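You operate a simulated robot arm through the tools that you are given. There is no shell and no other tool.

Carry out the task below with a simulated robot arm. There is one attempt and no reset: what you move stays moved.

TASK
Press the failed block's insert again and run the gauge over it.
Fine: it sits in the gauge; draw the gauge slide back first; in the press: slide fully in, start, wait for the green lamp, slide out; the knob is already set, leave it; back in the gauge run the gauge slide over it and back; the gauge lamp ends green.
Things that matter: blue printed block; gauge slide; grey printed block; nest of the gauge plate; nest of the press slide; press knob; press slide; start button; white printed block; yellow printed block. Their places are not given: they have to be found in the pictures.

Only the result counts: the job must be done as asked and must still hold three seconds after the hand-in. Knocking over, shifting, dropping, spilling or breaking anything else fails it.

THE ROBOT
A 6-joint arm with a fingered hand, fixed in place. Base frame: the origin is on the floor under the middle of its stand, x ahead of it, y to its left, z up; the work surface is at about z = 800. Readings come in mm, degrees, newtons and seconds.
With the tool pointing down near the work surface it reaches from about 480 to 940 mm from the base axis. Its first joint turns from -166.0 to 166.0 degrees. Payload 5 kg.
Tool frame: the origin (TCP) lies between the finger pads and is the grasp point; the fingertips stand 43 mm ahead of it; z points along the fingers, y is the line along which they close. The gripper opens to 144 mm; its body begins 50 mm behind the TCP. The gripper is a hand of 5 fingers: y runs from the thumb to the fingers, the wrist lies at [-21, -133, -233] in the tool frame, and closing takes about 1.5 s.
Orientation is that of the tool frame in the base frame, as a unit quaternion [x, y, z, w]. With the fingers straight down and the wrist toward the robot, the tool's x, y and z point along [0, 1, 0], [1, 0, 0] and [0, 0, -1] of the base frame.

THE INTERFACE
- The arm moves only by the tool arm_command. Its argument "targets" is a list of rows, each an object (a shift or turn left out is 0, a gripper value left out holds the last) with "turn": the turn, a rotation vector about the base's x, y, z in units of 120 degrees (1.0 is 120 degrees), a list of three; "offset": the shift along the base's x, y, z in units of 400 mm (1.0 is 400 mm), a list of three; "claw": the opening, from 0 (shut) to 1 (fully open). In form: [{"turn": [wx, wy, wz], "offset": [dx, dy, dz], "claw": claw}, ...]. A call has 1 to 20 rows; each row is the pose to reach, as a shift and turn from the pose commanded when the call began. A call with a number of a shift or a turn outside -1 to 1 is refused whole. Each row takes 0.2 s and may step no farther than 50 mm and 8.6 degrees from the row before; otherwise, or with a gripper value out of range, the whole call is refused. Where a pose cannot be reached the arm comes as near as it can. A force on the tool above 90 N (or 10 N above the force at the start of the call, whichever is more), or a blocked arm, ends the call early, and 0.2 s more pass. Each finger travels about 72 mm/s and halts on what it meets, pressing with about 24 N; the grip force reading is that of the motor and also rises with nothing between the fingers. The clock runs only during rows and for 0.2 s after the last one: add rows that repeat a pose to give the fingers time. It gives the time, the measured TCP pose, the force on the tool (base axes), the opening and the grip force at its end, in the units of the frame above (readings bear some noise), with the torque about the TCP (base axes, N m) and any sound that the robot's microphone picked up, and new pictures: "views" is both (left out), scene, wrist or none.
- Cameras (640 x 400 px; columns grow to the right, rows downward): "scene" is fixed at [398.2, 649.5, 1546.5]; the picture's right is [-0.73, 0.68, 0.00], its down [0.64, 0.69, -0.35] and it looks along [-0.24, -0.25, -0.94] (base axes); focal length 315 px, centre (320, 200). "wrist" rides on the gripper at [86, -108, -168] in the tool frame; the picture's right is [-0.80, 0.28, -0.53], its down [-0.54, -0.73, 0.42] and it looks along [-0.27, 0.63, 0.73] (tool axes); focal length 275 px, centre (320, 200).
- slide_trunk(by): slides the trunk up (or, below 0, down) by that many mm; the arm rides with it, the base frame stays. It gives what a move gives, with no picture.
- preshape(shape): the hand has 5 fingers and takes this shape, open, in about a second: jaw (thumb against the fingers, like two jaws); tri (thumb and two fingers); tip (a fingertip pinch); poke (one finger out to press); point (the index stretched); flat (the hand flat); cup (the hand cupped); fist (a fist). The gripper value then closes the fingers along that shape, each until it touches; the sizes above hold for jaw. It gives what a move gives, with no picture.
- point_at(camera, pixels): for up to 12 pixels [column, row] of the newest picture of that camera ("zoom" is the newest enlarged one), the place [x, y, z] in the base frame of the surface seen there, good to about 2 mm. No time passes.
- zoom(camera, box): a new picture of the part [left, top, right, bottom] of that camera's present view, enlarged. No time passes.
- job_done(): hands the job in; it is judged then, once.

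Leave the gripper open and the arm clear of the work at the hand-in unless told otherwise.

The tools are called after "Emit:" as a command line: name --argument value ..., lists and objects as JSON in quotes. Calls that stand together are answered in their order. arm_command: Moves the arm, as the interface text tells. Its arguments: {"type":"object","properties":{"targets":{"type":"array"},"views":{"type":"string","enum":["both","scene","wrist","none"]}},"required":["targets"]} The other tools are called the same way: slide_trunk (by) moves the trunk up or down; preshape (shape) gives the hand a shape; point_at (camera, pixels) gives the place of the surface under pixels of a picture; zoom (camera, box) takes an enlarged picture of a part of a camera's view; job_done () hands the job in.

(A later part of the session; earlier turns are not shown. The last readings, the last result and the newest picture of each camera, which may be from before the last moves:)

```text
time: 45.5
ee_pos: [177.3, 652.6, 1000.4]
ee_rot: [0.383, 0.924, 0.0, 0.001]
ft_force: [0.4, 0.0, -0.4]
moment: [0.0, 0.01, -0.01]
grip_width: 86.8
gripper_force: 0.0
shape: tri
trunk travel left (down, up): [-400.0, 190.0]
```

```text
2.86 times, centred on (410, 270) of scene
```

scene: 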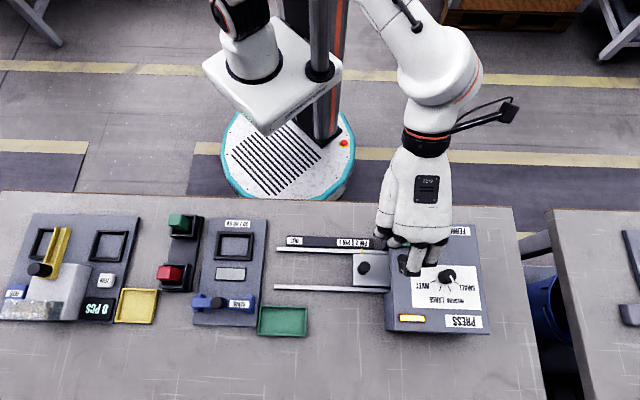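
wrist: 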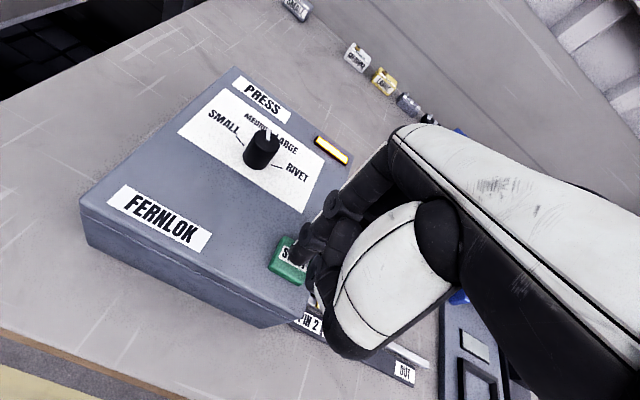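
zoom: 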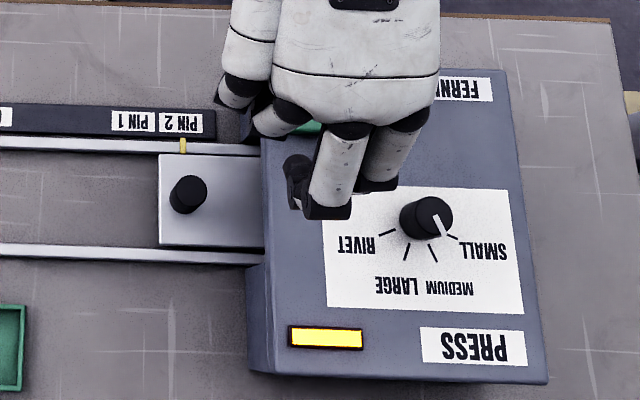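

Still yellow. I keep waiting while moving slowly back over the slide knob at height.

Emit:
arm_command --targets '[{"offset": [0.05, -0.004, 0]}, {"offset": [0.1, -0.007, 0]}, {"offset": [0.15, -0.011, 0]}, {"offset": [0.2035, -0.0145, 0]}, {"offset": [0.2035, -0.0145, 0]}, {"offset": [0.2035, -0.0145, 0]}, {"offset": [0.2035, -0.0145, 0]}, {"offset": [0.2035, -0.0145, 0]}, {"offset": [0.2035, -0.0145, 0]}, {"offset": [0.2035, -0.0145, 0]}]' --views "both"

Emit:
zoom --camera "wrist" --box '[180, 180, 400, 380]'

```text
time: 47.7
ee_pos: [257.7, 647.4, 1001.3]
ee_rot: [0.383, 0.924, 0.0, 0.0]
ft_force: [0.2, 0.3, 0.5]
moment: [0.0, -0.03, 0.04]
grip_width: 86.8
gripper_force: 0.0
shape: tri
trunk travel left (down, up): [-400.0, 190.0]
```

scene: 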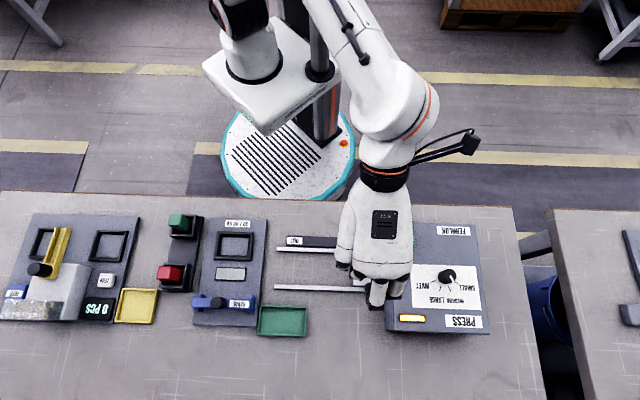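
wrist: 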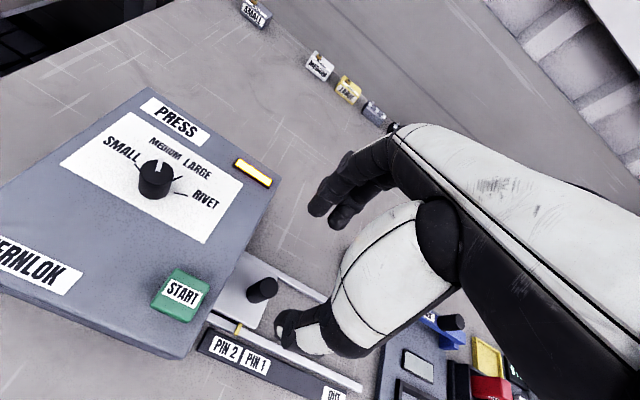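

```text
2.00 times, centred on (290, 280) of wrist
```

zoom: 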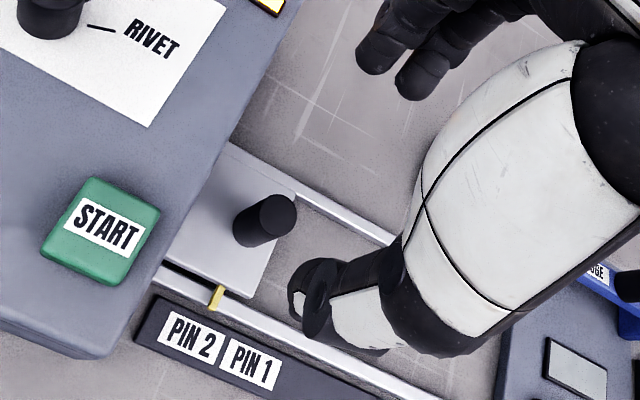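

Still yellow after 5.5 s. The knob is where expected (wrist (268,288)). I wait 3 s more.

Emit:
arm_command --targets '[{"claw": 0.6}, {"claw": 0.6}, {"claw": 0.6}, {"claw": 0.6}, {"claw": 0.6}, {"claw": 0.6}, {"claw": 0.6}, {"claw": 0.6}, {"claw": 0.6}, {"claw": 0.6}, {"claw": 0.6}, {"claw": 0.6}, {"claw": 0.6}, {"claw": 0.6}, {"claw": 0.6}]' --views "scene"

```text
time: 50.9
ee_pos: [257.3, 648.5, 1002.4]
ee_rot: [0.383, 0.924, 0.0, 0.0]
ft_force: [-0.5, 0.8, 0.3]
moment: [0.01, 0.06, -0.01]
grip_width: 87.0
gripper_force: 0.0
shape: tri
trunk travel left (down, up): [-400.0, 190.0]
```

scene: 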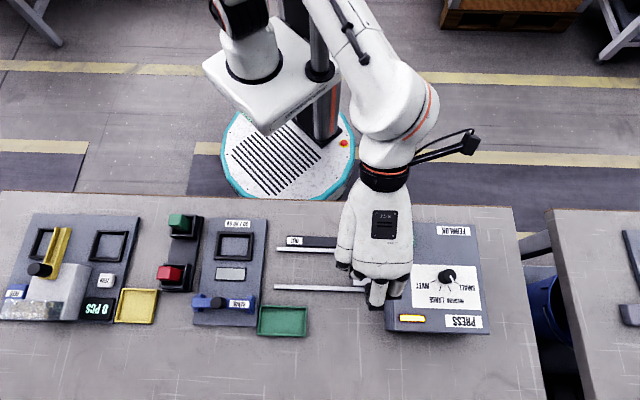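

Still yellow at 9 s. I wait another 4 s.

Emit:
arm_command --targets '[{"claw": 0.6}, {"claw": 0.6}, {"claw": 0.6}, {"claw": 0.6}, {"claw": 0.6}, {"claw": 0.6}, {"claw": 0.6}, {"claw": 0.6}, {"claw": 0.6}, {"claw": 0.6}, {"claw": 0.6}, {"claw": 0.6}, {"claw": 0.6}, {"claw": 0.6}, {"claw": 0.6}, {"claw": 0.6}, {"claw": 0.6}, {"claw": 0.6}, {"claw": 0.6}, {"claw": 0.6}]' --views "scene"

```text
time: 55.1
ee_pos: [257.4, 648.6, 1002.9]
ee_rot: [0.382, 0.924, 0.0, 0.0]
ft_force: [-0.3, 0.6, 0.1]
moment: [0.0, 0.0, -0.02]
grip_width: 86.7
gripper_force: 0.0
shape: tri
trunk travel left (down, up): [-400.0, 190.0]
```

scene: 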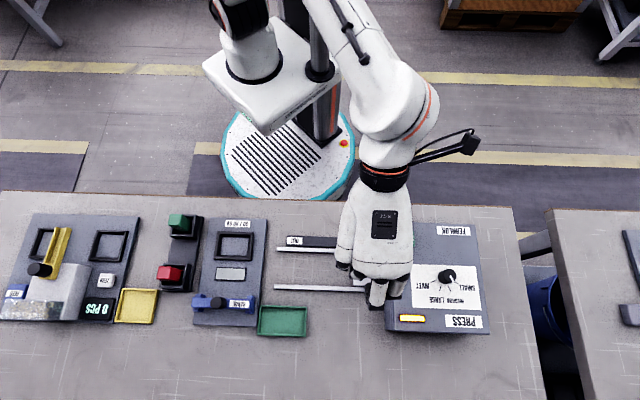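

Still yellow at 13 s. I wait on; the cycle may just be long.

Emit:
arm_command --targets '[{"claw": 0.6}, {"claw": 0.6}, {"claw": 0.6}, {"claw": 0.6}, {"claw": 0.6}, {"claw": 0.6}, {"claw": 0.6}, {"claw": 0.6}, {"claw": 0.6}, {"claw": 0.6}, {"claw": 0.6}, {"claw": 0.6}, {"claw": 0.6}, {"claw": 0.6}, {"claw": 0.6}, {"claw": 0.6}, {"claw": 0.6}, {"claw": 0.6}, {"claw": 0.6}, {"claw": 0.6}]' --views "scene"

Emit:
zoom --camera "scene" --box '[340, 200, 480, 340]'

```text
time: 59.3
ee_pos: [256.1, 647.4, 1002.3]
ee_rot: [0.382, 0.924, 0.0, 0.0]
ft_force: [-0.4, 0.6, 0.4]
moment: [-0.01, 0.01, -0.01]
grip_width: 87.0
gripper_force: 0.1
shape: tri
trunk travel left (down, up): [-400.0, 190.0]
```

scene: 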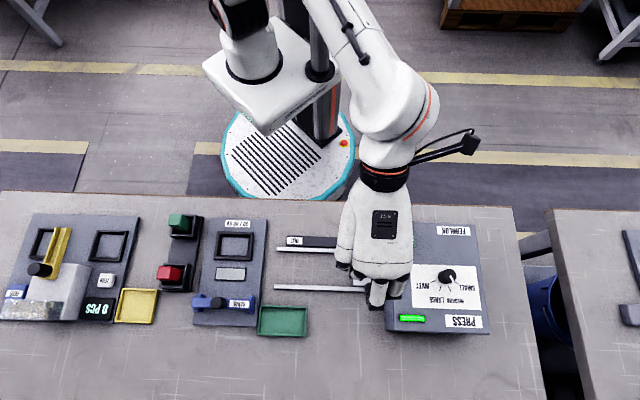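

```text
2.86 times, centred on (410, 270) of scene
```

zoom: 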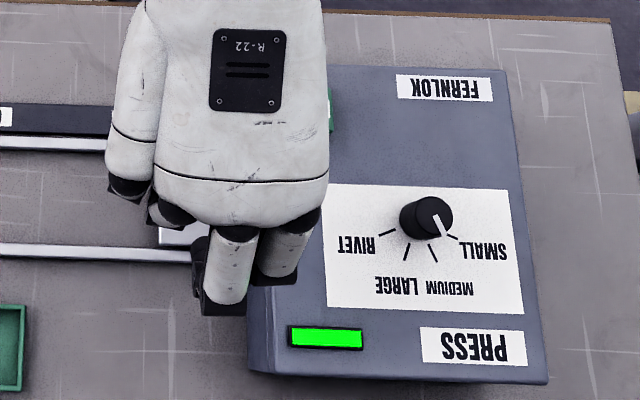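

The press lamp is green. I descend onto the slide knob (to TCP z≈876) and close.

Emit:
arm_command --targets '[{"offset": [0.001, -0.001, -0.09]}, {"offset": [0.002, -0.002, -0.18]}, {"offset": [0.002, -0.002, -0.27]}, {"offset": [0.002, -0.002, -0.316]}, {"offset": [0.002, -0.002, -0.316]}]' --views "wrist"

Emit:
zoom --camera "wrist" --box '[220, 150, 420, 350]'

```text
time: 60.5
ee_pos: [258.2, 647.7, 875.3]
ee_rot: [0.383, 0.924, 0.0, 0.0]
ft_force: [-0.6, 0.0, 0.9]
moment: [-0.01, -0.04, 0.02]
grip_width: 86.5
gripper_force: 0.1
shape: tri
trunk travel left (down, up): [-400.0, 190.0]
```

wrist: 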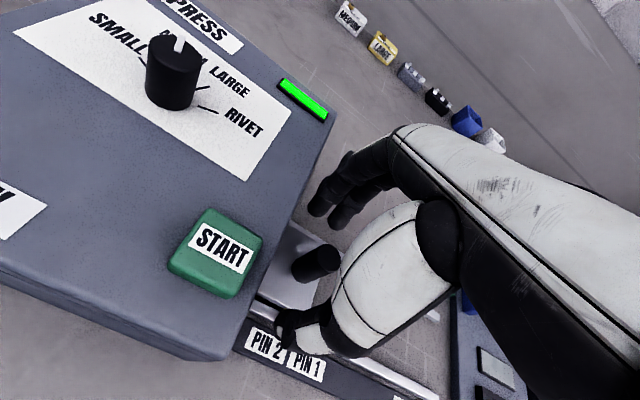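

```text
2.00 times, centred on (320, 250) of wrist
```

zoom: 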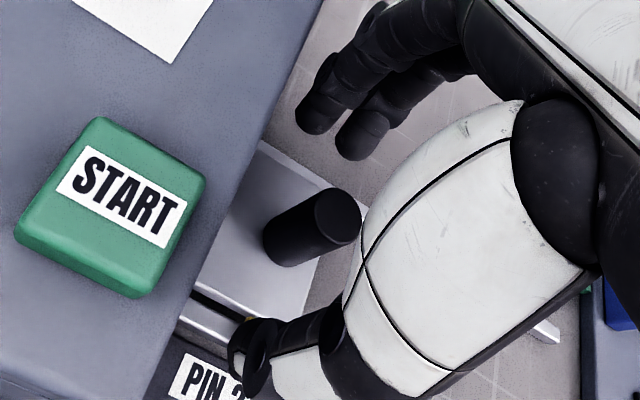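

Knob is at the same place between the fingers as at the first grip. I close on it.

Emit:
arm_command --targets '[{"claw": 0.4}, {"claw": 0.25}, {"claw": 0.1}, {"claw": 0}, {"claw": 0}, {"claw": 0}, {"claw": 0}]' --views "wrist"

Emit:
arm_command --targets '[{"offset": [0.02, -0.02, 0]}, {"offset": [0.04, -0.04, 0]}, {"offset": [0.06, -0.06, 0]}, {"offset": [0.08, -0.08, 0]}]' --views "both"

```text
time: 62.1
ee_pos: [258.6, 646.8, 875.2]
ee_rot: [0.382, 0.924, 0.0, 0.001]
ft_force: [-5.0, -1.3, -2.7]
moment: [-0.09, 0.19, -0.01]
grip_width: 11.1
gripper_force: 24.0
shape: tri
trunk travel left (down, up): [-400.0, 190.0]
```

wrist: 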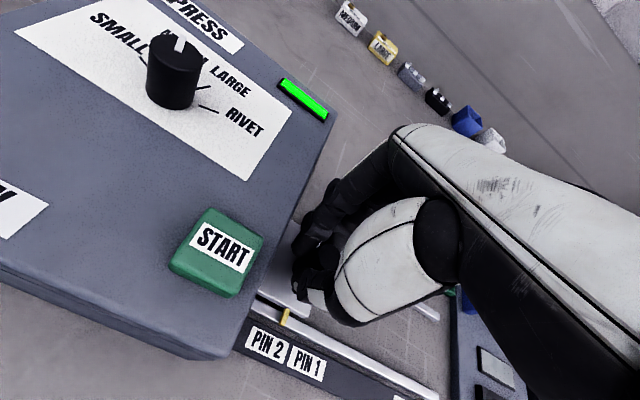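

```text
time: 63.1
ee_pos: [291.9, 611.8, 874.9]
ee_rot: [0.382, 0.924, 0.001, 0.001]
ft_force: [3.3, 3.1, 4.9]
moment: [0.04, -0.15, 0.04]
grip_width: 11.3
gripper_force: 24.0
shape: tri
trunk travel left (down, up): [-400.0, 190.0]
```

scene: 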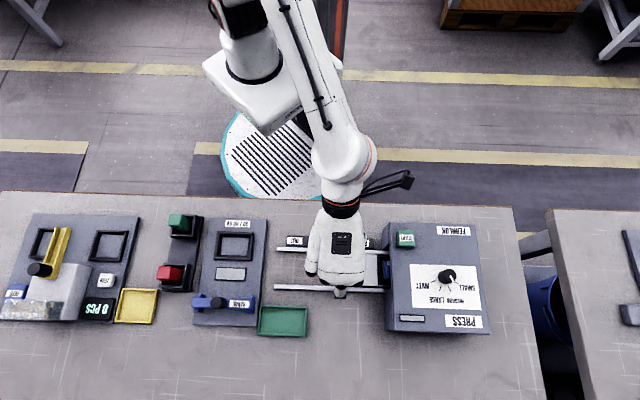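
wrist: 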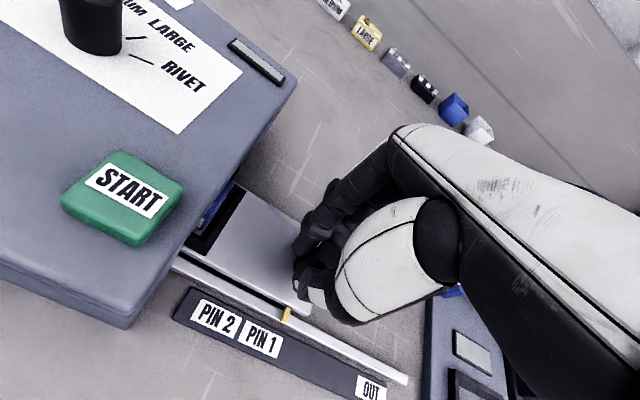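

The slide comes out with the hand; lamp switched off as the slide left. I keep pulling out: 100 mm more in steps.

Emit:
arm_command --targets '[{"offset": [0.0218, -0.0182, 0]}, {"offset": [0.0418, -0.0382, 0]}, {"offset": [0.0618, -0.0582, 0]}, {"offset": [0.0818, -0.0782, 0]}, {"offset": [0.1018, -0.0982, 0]}, {"offset": [0.1218, -0.1182, 0]}, {"offset": [0.1418, -0.1382, 0]}, {"offset": [0.1568, -0.1532, 0]}]' --views "both"

```text
time: 64.9
ee_pos: [353.3, 553.1, 874.4]
ee_rot: [0.383, 0.924, 0.0, 0.0]
ft_force: [-3.2, -3.9, 4.8]
moment: [-0.12, 0.0, -0.01]
grip_width: 11.4
gripper_force: 24.4
shape: tri
trunk travel left (down, up): [-400.0, 190.0]
```

scene: 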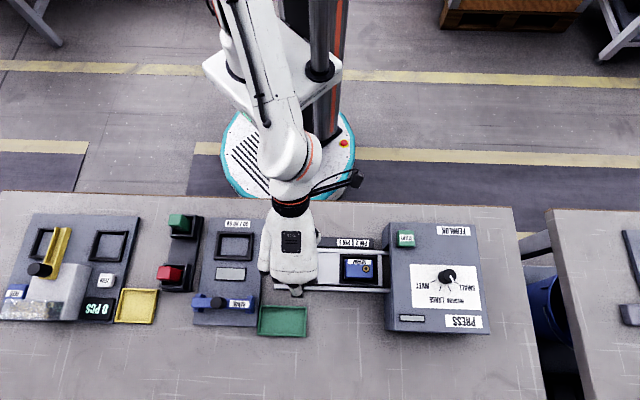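
wrist: 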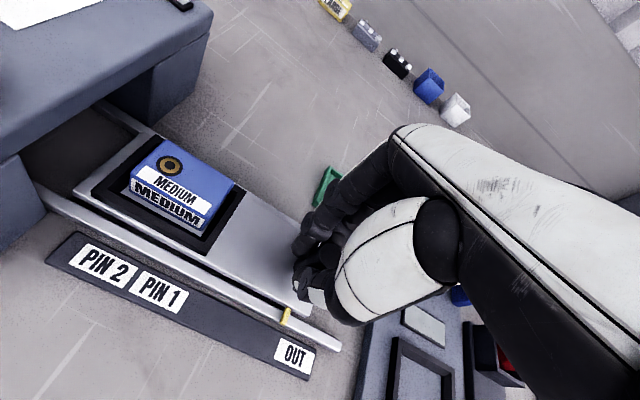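

The insert now looks flush. 24 mm more to OUT; small steps until it stops.

Emit:
arm_command --targets '[{"offset": [0.015, -0.015, 0]}, {"offset": [0.03, -0.03, 0]}, {"offset": [0.038, -0.038, 0]}, {"offset": [0.043, -0.043, 0]}]' --views "wrist"

```text
time: 65.9
ee_pos: [370.9, 534.4, 874.4]
ee_rot: [0.384, 0.923, 0.001, 0.0]
ft_force: [-3.4, -5.4, 2.1]
moment: [-0.17, 0.08, 0.0]
grip_width: 11.5
gripper_force: 24.5
shape: tri
trunk travel left (down, up): [-400.0, 190.0]
```

wrist: 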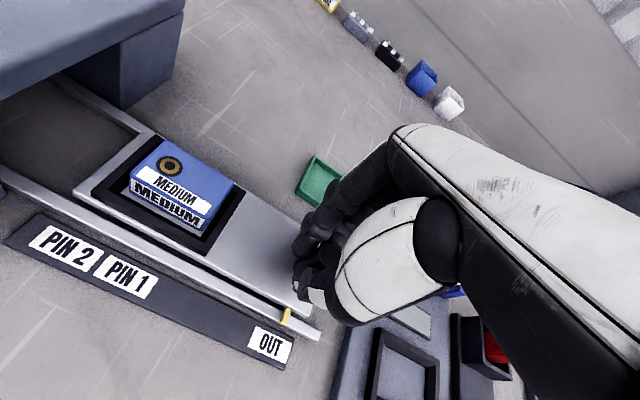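

The pointer stands at OUT exactly as at the start. I pull 3 mm further to feel the stop.

Emit:
arm_command --targets '[{"offset": [0.004, -0.004, 0]}, {"offset": [0.008, -0.008, 0]}, {"offset": [0.008, -0.008, 0]}]' --views "none"

```text
time: 66.7
ee_pos: [371.5, 533.9, 875.3]
ee_rot: [0.381, 0.924, 0.001, 0.001]
ft_force: [-16.7, 3.6, 5.4]
moment: [0.04, 0.57, 0.08]
grip_width: 11.5
gripper_force: 23.7
shape: tri
trunk travel left (down, up): [-400.0, 190.0]
```

14 N resistance: at the OUT stop. I ease off 2 mm, open, and rise.

Emit:
arm_command --targets '[{"offset": [-0.003, 0.003, 0], "claw": 0}, {"offset": [-0.003, 0.003, 0], "claw": 0.2}, {"offset": [-0.003, 0.003, 0], "claw": 0.4}, {"offset": [-0.003, 0.003, 0], "claw": 0.6}, {"offset": [-0.003, 0.003, 0], "claw": 0.6}, {"offset": [-0.003, 0.003, 0.06], "claw": 0.6}, {"offset": [-0.003, 0.003, 0.16], "claw": 0.6}, {"offset": [-0.003, 0.003, 0.26], "claw": 0.6}, {"offset": [-0.003, 0.003, 0.3], "claw": 0.6}]' --views "both"

Emit:
zoom --camera "scene" --box '[316, 244, 380, 284]'

```text
time: 68.7
ee_pos: [369.7, 533.0, 992.8]
ee_rot: [0.383, 0.924, 0.0, 0.0]
ft_force: [0.4, 0.5, 0.2]
moment: [-0.02, 0.01, 0.01]
grip_width: 86.0
gripper_force: 0.0
shape: tri
trunk travel left (down, up): [-400.0, 190.0]
```

scene: 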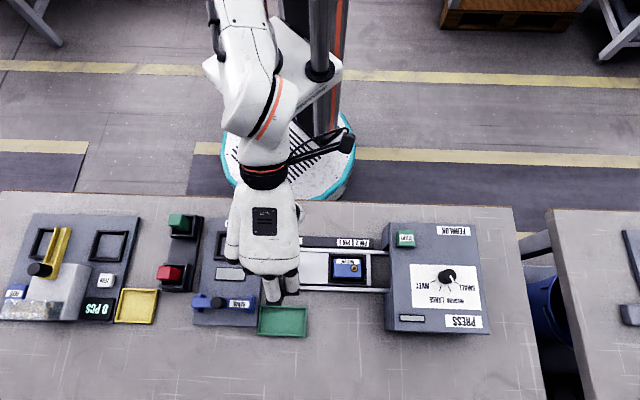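
wrist: 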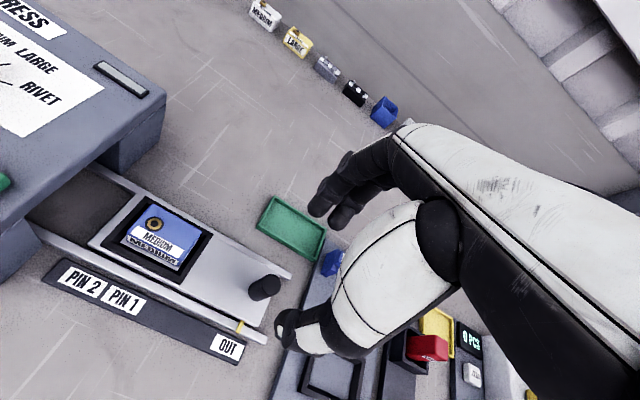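

```text
10.00 times, centred on (348, 264) of scene
```

zoom: 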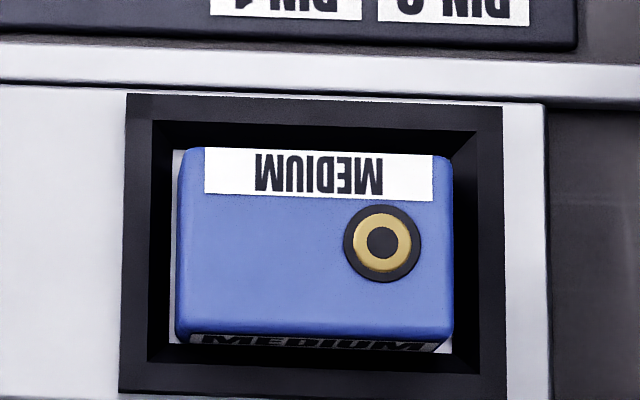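

The insert is flush now. I measure the block in the press nest for the pick-up.

Emit:
point_at --camera "zoom" --pixels '[[190, 158], [440, 165], [185, 320], [442, 325], [382, 242], [320, 342], [290, 250], [140, 108], [490, 118]]'

```text
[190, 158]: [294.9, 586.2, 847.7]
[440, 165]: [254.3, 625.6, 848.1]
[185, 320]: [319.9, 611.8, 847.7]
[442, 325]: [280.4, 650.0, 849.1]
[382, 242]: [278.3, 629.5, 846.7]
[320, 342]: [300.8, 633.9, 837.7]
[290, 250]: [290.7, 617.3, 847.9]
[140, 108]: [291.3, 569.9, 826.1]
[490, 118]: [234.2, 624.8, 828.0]
```

Block centre is at about (288, 619). I move over it at height and then check with the wrist camera.

Emit:
arm_command --targets '[{"offset": [-0.052, 0.056, 0]}, {"offset": [-0.104, 0.112, 0]}, {"offset": [-0.156, 0.168, 0]}, {"offset": [-0.2065, 0.2232, 0]}, {"offset": [-0.2065, 0.2232, -0.08]}, {"offset": [-0.2065, 0.2232, -0.16]}, {"offset": [-0.2065, 0.2232, -0.16]}]' --views "wrist"

Emit:
zoom --camera "wrist" --box '[200, 150, 400, 350]'

```text
time: 70.3
ee_pos: [289.8, 622.2, 927.1]
ee_rot: [0.383, 0.924, 0.0, 0.0]
ft_force: [0.9, 1.1, -0.2]
moment: [-0.01, 0.02, 0.02]
grip_width: 86.1
gripper_force: 0.0
shape: tri
trunk travel left (down, up): [-400.0, 190.0]
```

wrist: 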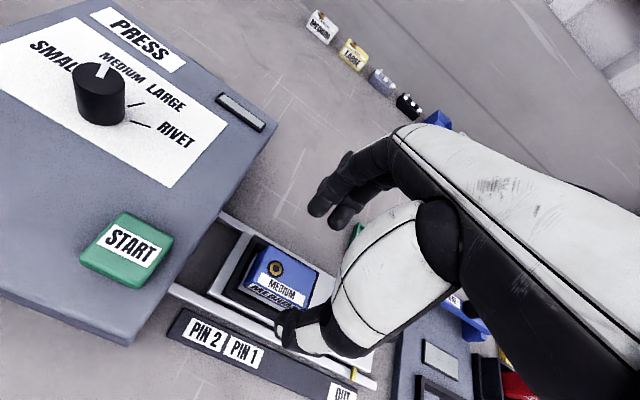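

```text
2.00 times, centred on (300, 250) of wrist
```

zoom: 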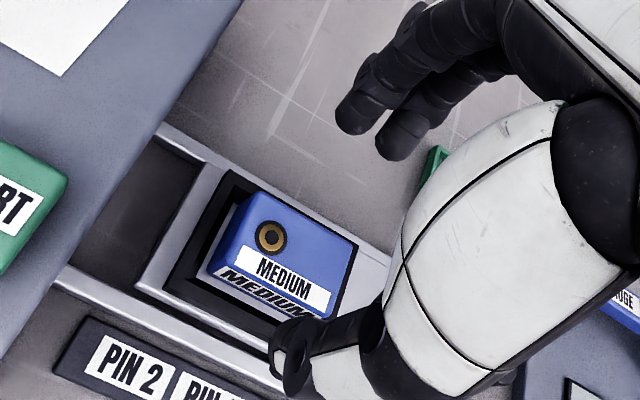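

From the insert's pixel (275,268) the block centre lies about 2 mm off the ideal; I correct by (−2.1, 0) mm and descend to TCP z≈877.

Emit:
arm_command --targets '[{"offset": [-0.0053, 0.0003, -0.05]}, {"offset": [-0.0053, 0.0003, -0.1]}, {"offset": [-0.0053, 0.0003, -0.125]}, {"offset": [-0.0053, 0.0003, -0.125]}]' --views "wrist"

Emit:
zoom --camera "wrist" --box '[200, 150, 400, 350]'

```text
time: 71.3
ee_pos: [287.6, 619.3, 879.3]
ee_rot: [0.383, 0.924, 0.0, -0.001]
ft_force: [-0.6, 1.0, -0.3]
moment: [-0.01, 0.0, 0.0]
grip_width: 86.0
gripper_force: 0.1
shape: tri
trunk travel left (down, up): [-400.0, 190.0]
```

wrist: 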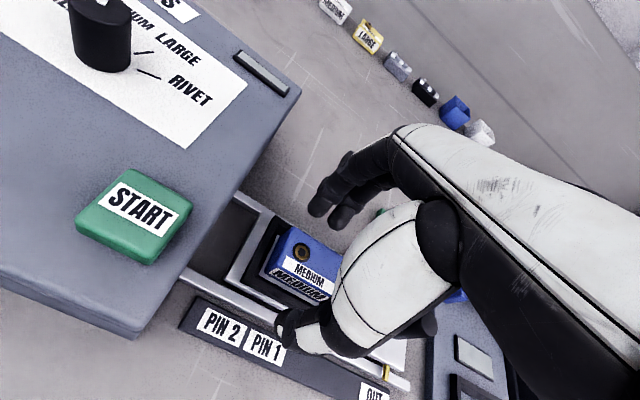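

```text
2.00 times, centred on (300, 250) of wrist
```

zoom: 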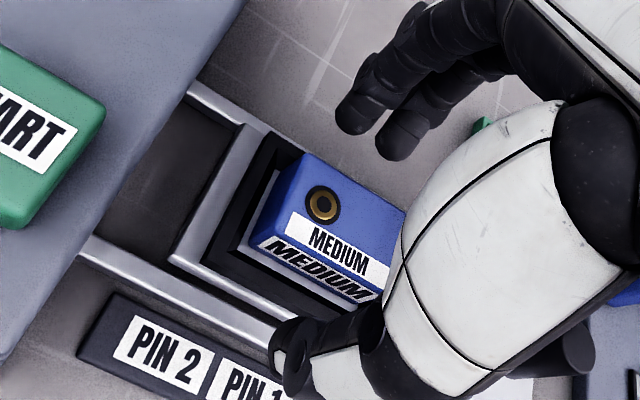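

Alignment as wanted (insert at (301.5,252.5), predicted (301.6,254)). I lower 1.5 mm and close on the block.

Emit:
arm_command --targets '[{"offset": [0, 0, -0.004], "claw": 0.5}, {"offset": [0, 0, -0.004], "claw": 0.35}, {"offset": [0, 0, -0.004], "claw": 0.2}, {"offset": [0, 0, -0.004], "claw": 0.1}, {"offset": [0, 0, -0.004], "claw": 0}, {"offset": [0, 0, -0.004], "claw": 0}, {"offset": [0, 0, -0.004], "claw": 0}, {"offset": [0, 0, -0.004], "claw": 0}]' --views "wrist"

Emit:
zoom --camera "wrist" --box '[200, 150, 400, 350]'

```text
time: 73.1
ee_pos: [289.1, 622.2, 876.7]
ee_rot: [0.383, 0.924, 0.0, 0.0]
ft_force: [-0.1, 0.6, -0.2]
moment: [-0.04, 0.02, 0.02]
grip_width: 34.9
gripper_force: 23.6
shape: tri
trunk travel left (down, up): [-400.0, 190.0]
```

wrist: 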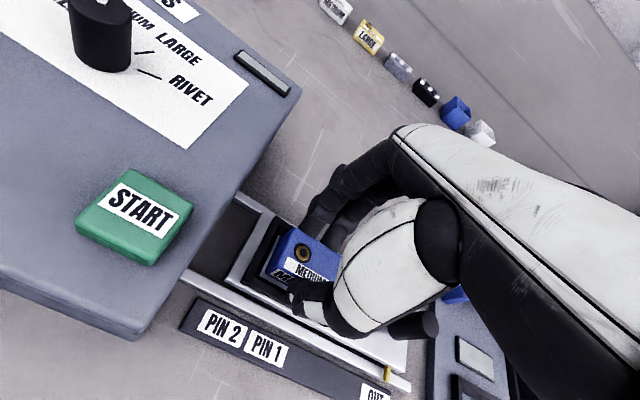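

```text
2.00 times, centred on (300, 250) of wrist
```

zoom: 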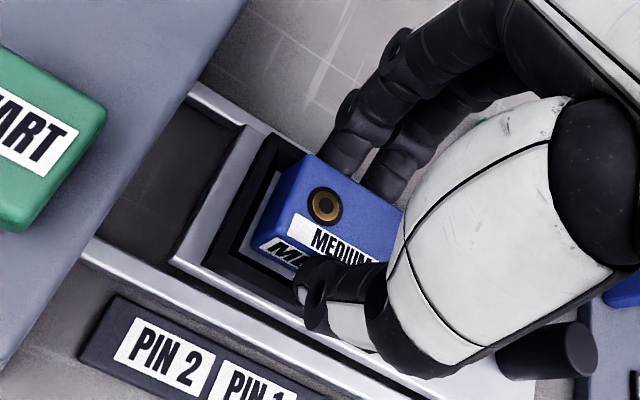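

Block held (34.9 mm). I lift it 104 mm straight up, then carry it back over the gauge nest (shift +152.6, −219.8 mm).

Emit:
arm_command --targets '[{"offset": [0, 0, 0.02]}, {"offset": [0, 0, 0.06]}, {"offset": [0, 0, 0.15]}, {"offset": [0, 0, 0.26]}, {"offset": [0.0477, -0.0687, 0.26]}, {"offset": [0.0954, -0.1374, 0.26]}, {"offset": [0.1431, -0.2061, 0.26]}, {"offset": [0.1908, -0.2748, 0.26]}, {"offset": [0.2385, -0.3435, 0.26]}, {"offset": [0.2862, -0.4122, 0.26]}, {"offset": [0.3339, -0.4809, 0.26]}, {"offset": [0.3815, -0.5495, 0.26]}, {"offset": [0.3815, -0.5495, 0.26]}, {"offset": [0.3815, -0.5495, 0.26]}]' --views "both"

Emit:
zoom --camera "wrist" --box '[200, 150, 400, 350]'

Emit:
zoom --camera "scene" --box '[170, 200, 280, 330]'

```text
time: 76.1
ee_pos: [436.8, 400.8, 984.2]
ee_rot: [0.383, 0.924, 0.0, 0.0]
ft_force: [0.6, 0.6, -0.9]
moment: [-0.04, -0.02, 0.0]
grip_width: 34.7
gripper_force: 23.8
shape: tri
trunk travel left (down, up): [-400.0, 190.0]
```

scene: 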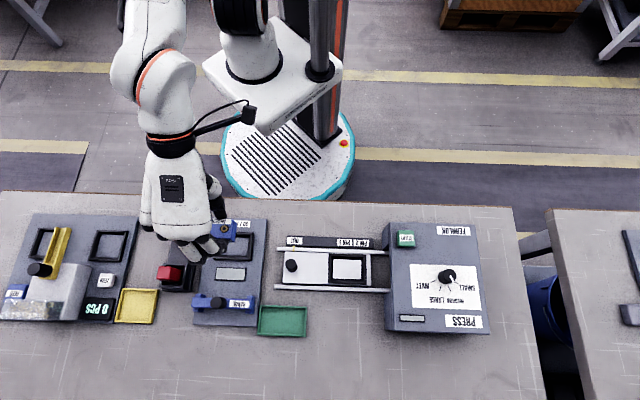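
wrist: 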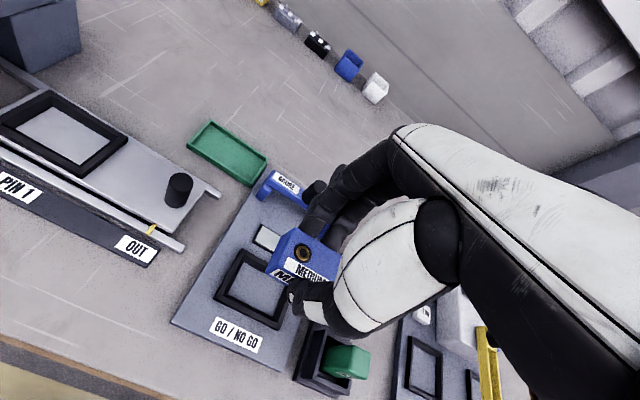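

```text
2.00 times, centred on (300, 250) of wrist
```

zoom: 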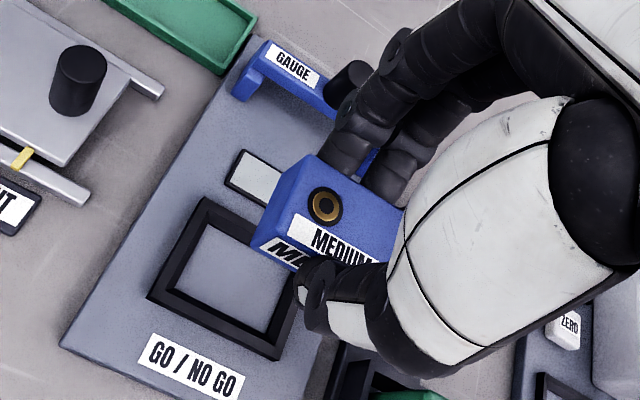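

```text
3.08 times, centred on (225, 265) of scene
```

zoom: 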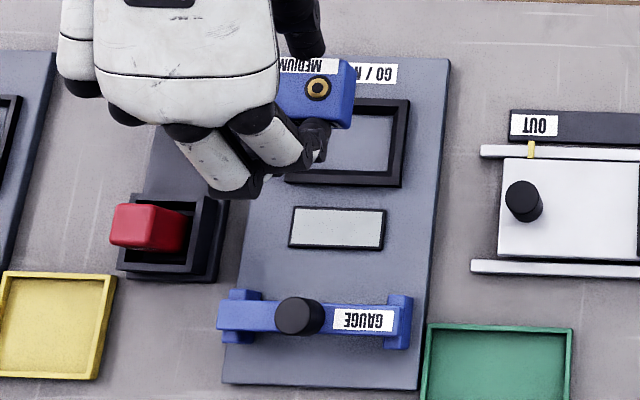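

The block hangs near the nest. I check the insert's place from the scene zoom, and the nest's visible rim.

Emit:
point_at --camera "zoom" --pixels '[[317, 88], [345, 68], [345, 120], [404, 103], [396, 182], [370, 103], [340, 180], [360, 140], [299, 315]]'

```text
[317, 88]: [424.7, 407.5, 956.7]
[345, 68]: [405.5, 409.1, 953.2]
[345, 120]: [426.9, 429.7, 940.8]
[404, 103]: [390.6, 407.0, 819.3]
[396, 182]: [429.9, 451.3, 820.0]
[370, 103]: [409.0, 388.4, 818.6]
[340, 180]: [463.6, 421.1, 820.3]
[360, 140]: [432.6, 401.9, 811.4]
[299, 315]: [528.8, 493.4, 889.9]
```

Readings at height run about 3 mm nearer the robot than lower down (seen earlier too), so the alignment should come right on descending; I add 1 mm away and go down to z≈885, just above the rim, and check.

Emit:
arm_command --targets '[{"offset": [0.0018, 0.0018, -0.08]}, {"offset": [0.0018, 0.0018, -0.16]}, {"offset": [0.0018, 0.0018, -0.22]}, {"offset": [0.0018, 0.0018, -0.245]}, {"offset": [0.0018, 0.0018, -0.245]}, {"offset": [0.0018, 0.0018, -0.245]}]' --views "both"

Emit:
zoom --camera "wrist" --box '[200, 150, 400, 350]'

Emit:
zoom --camera "scene" --box '[196, 215, 276, 265]'

```text
time: 77.5
ee_pos: [439.5, 404.7, 885.5]
ee_rot: [0.382, 0.924, 0.0, 0.0]
ft_force: [0.3, -1.1, -0.9]
moment: [0.0, 0.0, 0.0]
grip_width: 34.6
gripper_force: 23.7
shape: tri
trunk travel left (down, up): [-400.0, 190.0]
```

scene: 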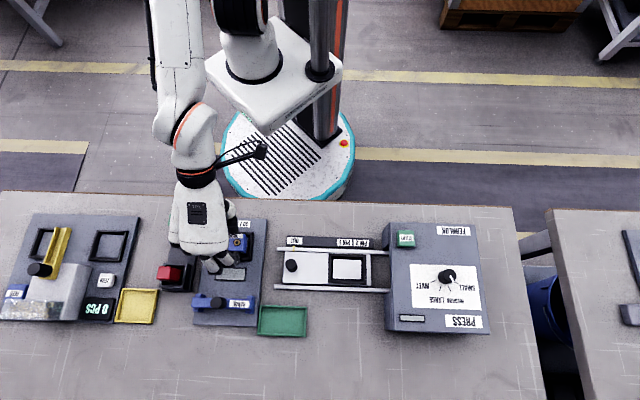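
wrist: 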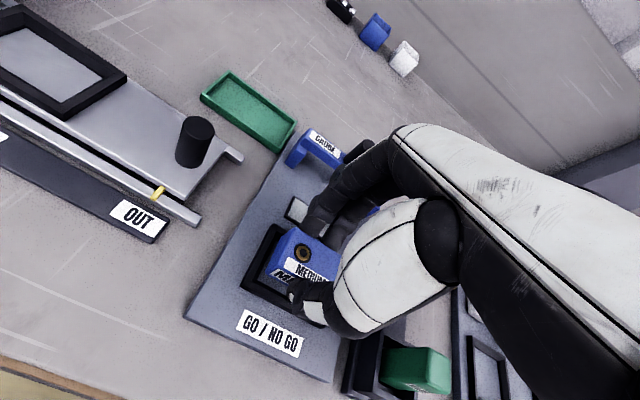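

```text
2.00 times, centred on (300, 250) of wrist
```

zoom: 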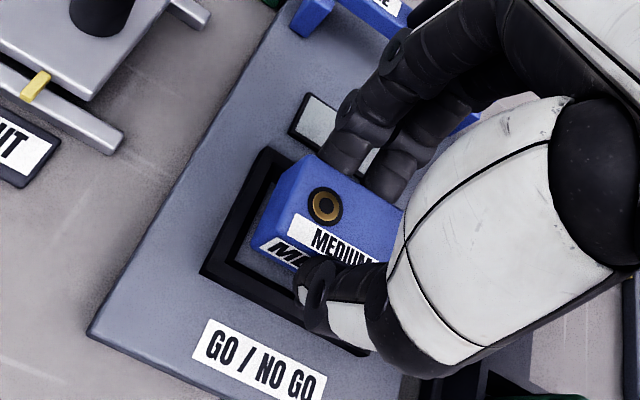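

```text
8.00 times, centred on (236, 240) of scene
```

zoom: 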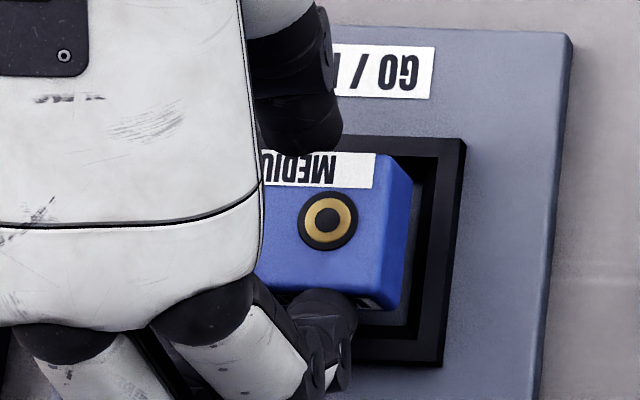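

TCP reads a=−24.6, b=596.9; target about (−26, 597). I check the insert and block's side from the scene zoom.

Emit:
point_at --camera "zoom" --pixels '[[327, 220], [345, 235], [375, 180], [383, 290], [395, 240], [455, 150], [435, 355], [415, 310], [300, 270]]'

```text
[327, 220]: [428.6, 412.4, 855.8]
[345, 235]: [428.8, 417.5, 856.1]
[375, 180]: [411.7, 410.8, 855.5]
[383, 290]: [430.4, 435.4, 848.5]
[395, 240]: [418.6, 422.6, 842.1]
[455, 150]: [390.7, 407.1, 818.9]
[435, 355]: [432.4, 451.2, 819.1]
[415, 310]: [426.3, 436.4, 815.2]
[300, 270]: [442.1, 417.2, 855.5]
```

The block's press-side face is about 2 mm too far toward the press; I shift −2.2 mm along and lower 12 mm.

Emit:
arm_command --targets '[{"offset": [0.0039, -0.0039, 0]}, {"offset": [0.0039, -0.0039, -0.01]}, {"offset": [0.0039, -0.0039, -0.02]}, {"offset": [0.0039, -0.0039, -0.03]}, {"offset": [0.0039, -0.0039, -0.03]}]' --views "both"

Emit:
zoom --camera "scene" --box '[196, 215, 276, 265]'

```text
time: 78.7
ee_pos: [442.3, 401.2, 874.0]
ee_rot: [0.383, 0.924, 0.001, 0.0]
ft_force: [0.6, 0.1, -0.8]
moment: [-0.01, 0.0, 0.0]
grip_width: 35.0
gripper_force: 23.9
shape: tri
trunk travel left (down, up): [-400.0, 190.0]
```

scene: 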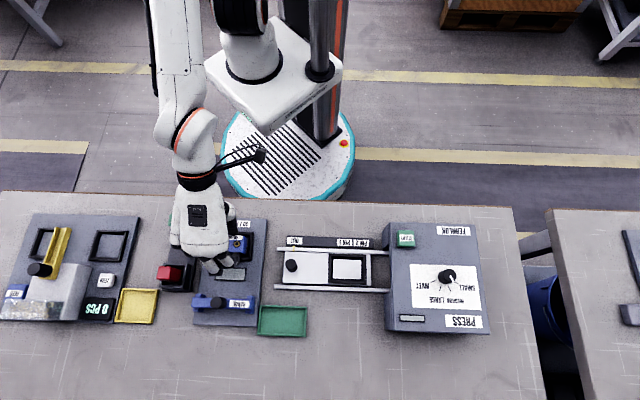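
wrist: 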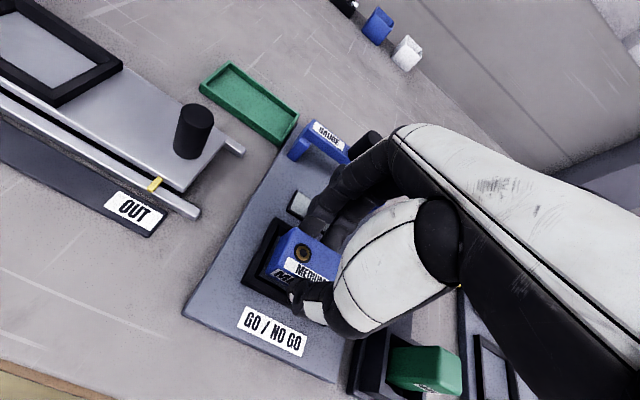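

```text
8.00 times, centred on (236, 240) of scene
```

zoom: 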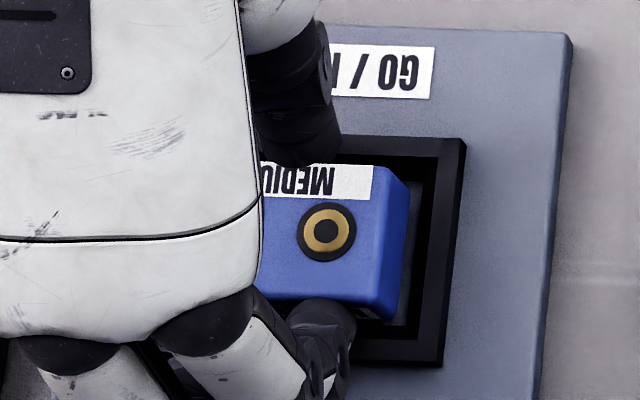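

No contact forces; the block is entering the nest. One more check of the block's side face, then the last few mm.

Emit:
point_at --camera "zoom" --pixels '[[326, 233], [395, 250], [400, 200], [372, 300], [300, 275], [405, 310], [340, 275]]'

Emit:
arm_command --targets '[{"offset": [0, 0, -0.004]}, {"offset": [0, 0, -0.008]}, {"offset": [0, 0, -0.008]}]' --views "none"

```text
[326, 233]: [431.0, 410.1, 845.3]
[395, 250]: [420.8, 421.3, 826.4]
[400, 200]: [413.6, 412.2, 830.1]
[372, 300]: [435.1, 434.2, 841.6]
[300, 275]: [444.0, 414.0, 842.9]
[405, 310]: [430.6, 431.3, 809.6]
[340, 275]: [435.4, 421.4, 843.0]
```

```text
time: 79.5
ee_pos: [442.9, 402.6, 868.5]
ee_rot: [0.383, 0.924, -0.001, 0.0]
ft_force: [-0.5, 0.7, -0.7]
moment: [0.04, 0.0, -0.02]
grip_width: 34.9
gripper_force: 24.7
shape: tri
trunk travel left (down, up): [-400.0, 190.0]
```

Insert is at its original coordinates (a=−14.8, b=594.7). No contact force yet; lower 2 mm more gently.

Emit:
arm_command --targets '[{"offset": [0, 0, -0.002]}, {"offset": [0, 0, -0.004]}, {"offset": [0, 0, -0.004]}]' --views "wrist"

Emit:
zoom --camera "scene" --box '[196, 215, 276, 265]'

```text
time: 80.3
ee_pos: [442.6, 402.7, 868.5]
ee_rot: [0.382, 0.924, 0.0, 0.001]
ft_force: [-0.8, 1.7, 4.7]
moment: [0.08, -0.02, -0.01]
grip_width: 34.8
gripper_force: 24.0
shape: tri
trunk travel left (down, up): [-400.0, 190.0]
```

wrist: 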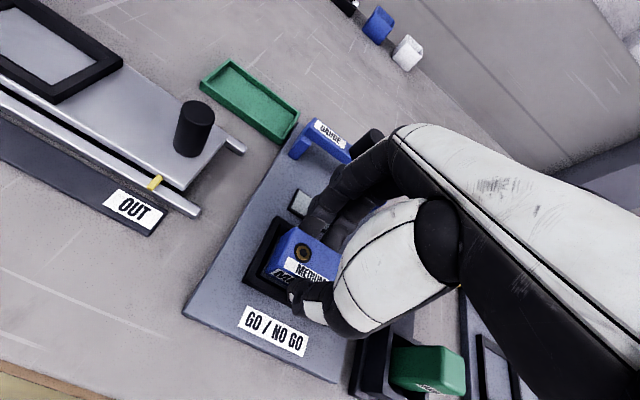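

```text
8.00 times, centred on (236, 240) of scene
```

zoom: 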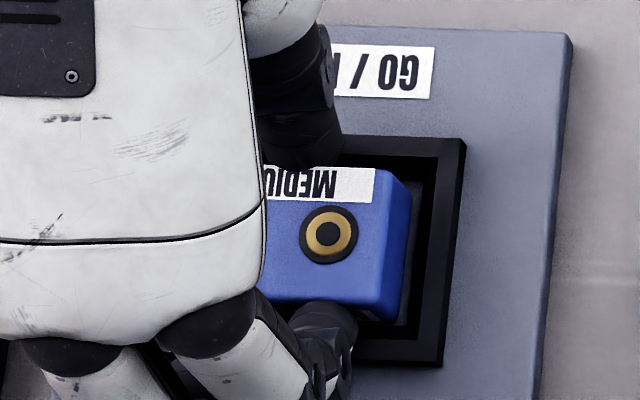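

Light contact (4.7 N): it rests in the gauge nest. I open the fingers and rise.

Emit:
arm_command --targets '[{"offset": [0, 0, 0.001], "claw": 0.3}, {"offset": [0, 0, 0.001], "claw": 0.45}, {"offset": [0, 0, 0.001], "claw": 0.6}, {"offset": [0, 0, 0.001], "claw": 0.6}, {"offset": [0, 0, 0.001], "claw": 0.6}, {"offset": [0, 0, 0.05], "claw": 0.6}, {"offset": [0, 0, 0.14], "claw": 0.6}, {"offset": [0, 0, 0.24], "claw": 0.6}, {"offset": [0, 0, 0.34], "claw": 0.6}]' --views "both"

Emit:
preshape --shape "jaw"

Emit:
zoom --camera "scene" --box '[180, 210, 276, 310]'

```text
time: 82.3
ee_pos: [440.7, 403.3, 1004.0]
ee_rot: [0.383, 0.924, 0.0, 0.0]
ft_force: [0.3, -0.1, 0.5]
moment: [-0.01, -0.01, 0.03]
grip_width: 86.0
gripper_force: 0.0
shape: tri
trunk travel left (down, up): [-400.0, 190.0]
```

scene: 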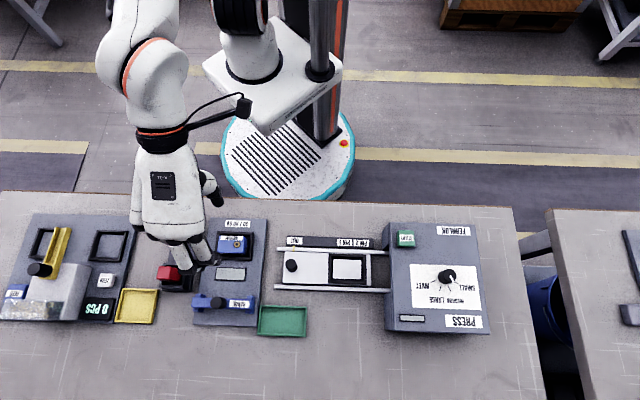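
wrist: 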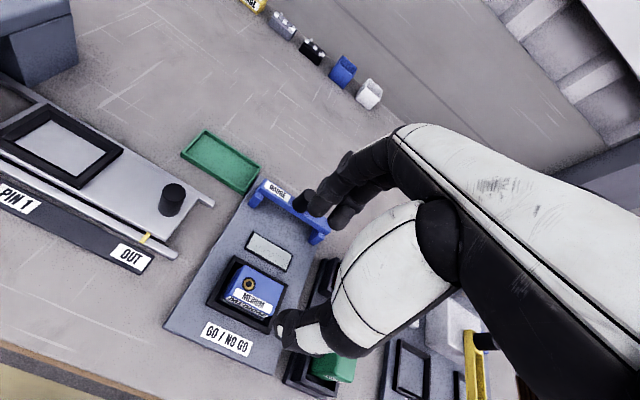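

```text
time: 83.2
ee_pos: [441.1, 402.5, 1004.7]
ee_rot: [0.383, 0.924, 0.001, 0.0]
ft_force: [0.1, 0.0, 1.0]
moment: [0.02, 0.0, -0.03]
grip_width: 144.2
gripper_force: 0.0
shape: jaw
trunk travel left (down, up): [-400.0, 190.0]
```

```text
4.00 times, centred on (228, 260) of scene
```

zoom: 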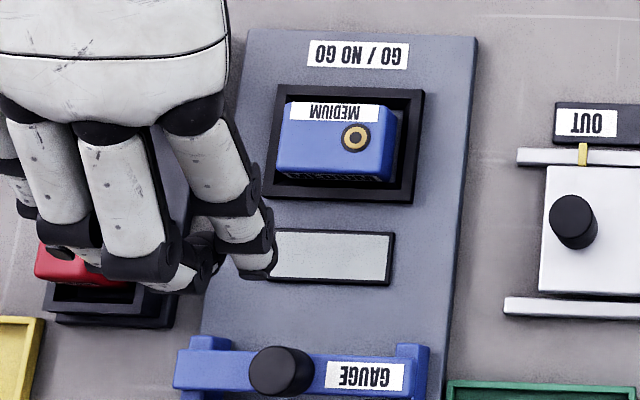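

The block is back in the gauge nest, insert flush. I verify its level and measure the gauge slide's knob.

Emit:
point_at --camera "zoom" --pixels '[[290, 110], [388, 118], [282, 165], [385, 172], [355, 138], [280, 370], [262, 370], [298, 370], [280, 352], [280, 388], [360, 375]]'

```text
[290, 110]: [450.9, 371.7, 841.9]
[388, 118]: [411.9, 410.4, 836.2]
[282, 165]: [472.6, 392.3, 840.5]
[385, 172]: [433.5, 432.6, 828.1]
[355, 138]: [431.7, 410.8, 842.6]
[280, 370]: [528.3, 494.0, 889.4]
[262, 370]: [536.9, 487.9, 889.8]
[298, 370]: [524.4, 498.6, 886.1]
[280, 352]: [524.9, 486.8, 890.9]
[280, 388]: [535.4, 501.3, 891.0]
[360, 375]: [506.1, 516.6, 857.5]
```

Knob of the gauge slide is at about (531, 494), z top 890. I go over there in jaw shape at height, then check.

Emit:
arm_command --targets '[{"offset": [0.056, 0.0574, 0], "claw": 0.6}, {"offset": [0.112, 0.1148, 0], "claw": 0.6}, {"offset": [0.168, 0.172, 0], "claw": 0.6}, {"offset": [0.225, 0.2295, 0], "claw": 0.6}, {"offset": [0.225, 0.2295, -0.1], "claw": 0.6}, {"offset": [0.225, 0.2295, -0.1], "claw": 0.6}]' --views "both"

Emit:
zoom --camera "wrist" --box '[200, 150, 400, 350]'

```text
time: 84.6
ee_pos: [531.4, 493.1, 963.8]
ee_rot: [0.383, 0.924, 0.0, 0.0]
ft_force: [0.3, -0.6, -0.2]
moment: [-0.01, 0.01, 0.0]
grip_width: 86.8
gripper_force: 0.3
shape: jaw
trunk travel left (down, up): [-400.0, 190.0]
```

scene: 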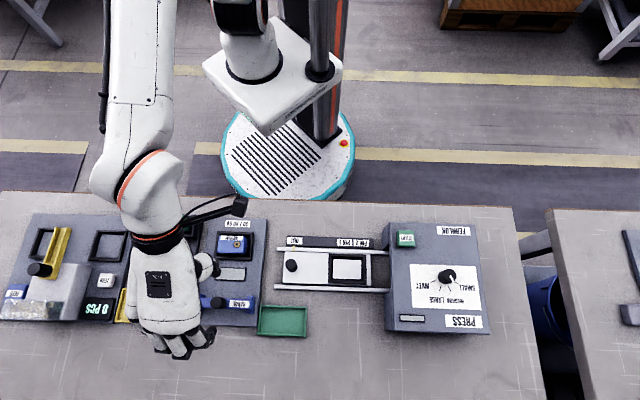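
wrist: 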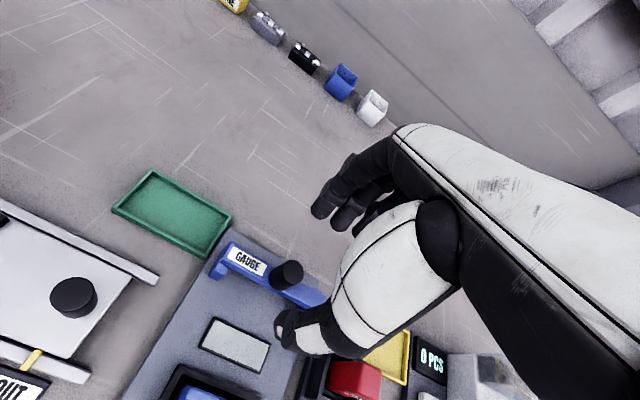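

```text
2.00 times, centred on (300, 250) of wrist
```

zoom: 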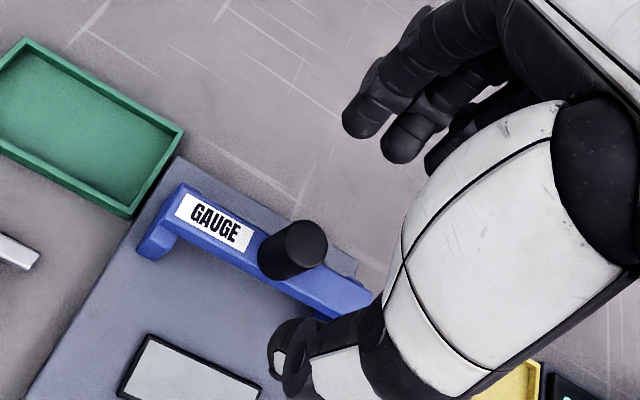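

Knob is at tool (−2.5, −1): well centred. Descend to TCP z≈908 and close.

Emit:
arm_command --targets '[{"offset": [0, 0, -0.05]}, {"offset": [0, 0, -0.1]}, {"offset": [0, 0, -0.138]}, {"offset": [0, 0, -0.138]}, {"offset": [0, 0, -0.138], "claw": 0.35}, {"offset": [0, 0, -0.138], "claw": 0.15}, {"offset": [0, 0, -0.138], "claw": 0}, {"offset": [0, 0, -0.138], "claw": 0}, {"offset": [0, 0, -0.138], "claw": 0}, {"offset": [0, 0, -0.138], "claw": 0}]' --views "wrist"

Emit:
zoom --camera "wrist" --box '[200, 150, 400, 350]'

```text
time: 86.8
ee_pos: [532.4, 493.3, 909.0]
ee_rot: [0.383, 0.924, 0.0, 0.0]
ft_force: [-3.3, -1.5, -2.4]
moment: [-0.03, 0.08, 0.04]
grip_width: 14.7
gripper_force: 23.9
shape: jaw
trunk travel left (down, up): [-400.0, 190.0]
```

wrist: 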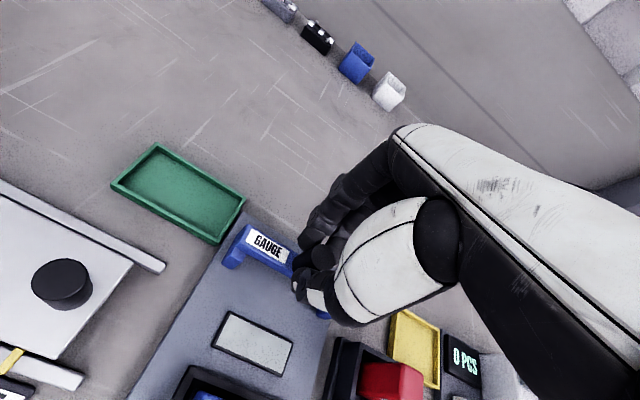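

```text
2.00 times, centred on (300, 250) of wrist
```

zoom: 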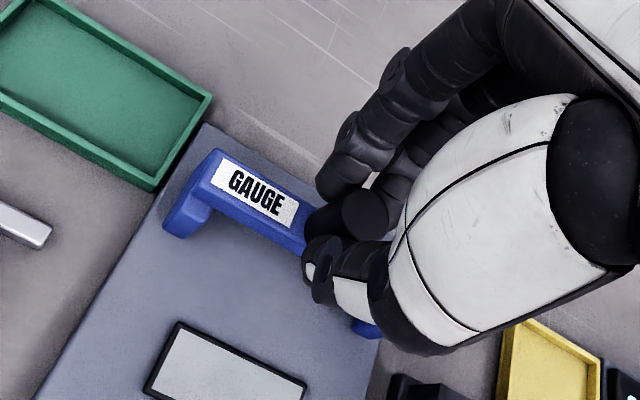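

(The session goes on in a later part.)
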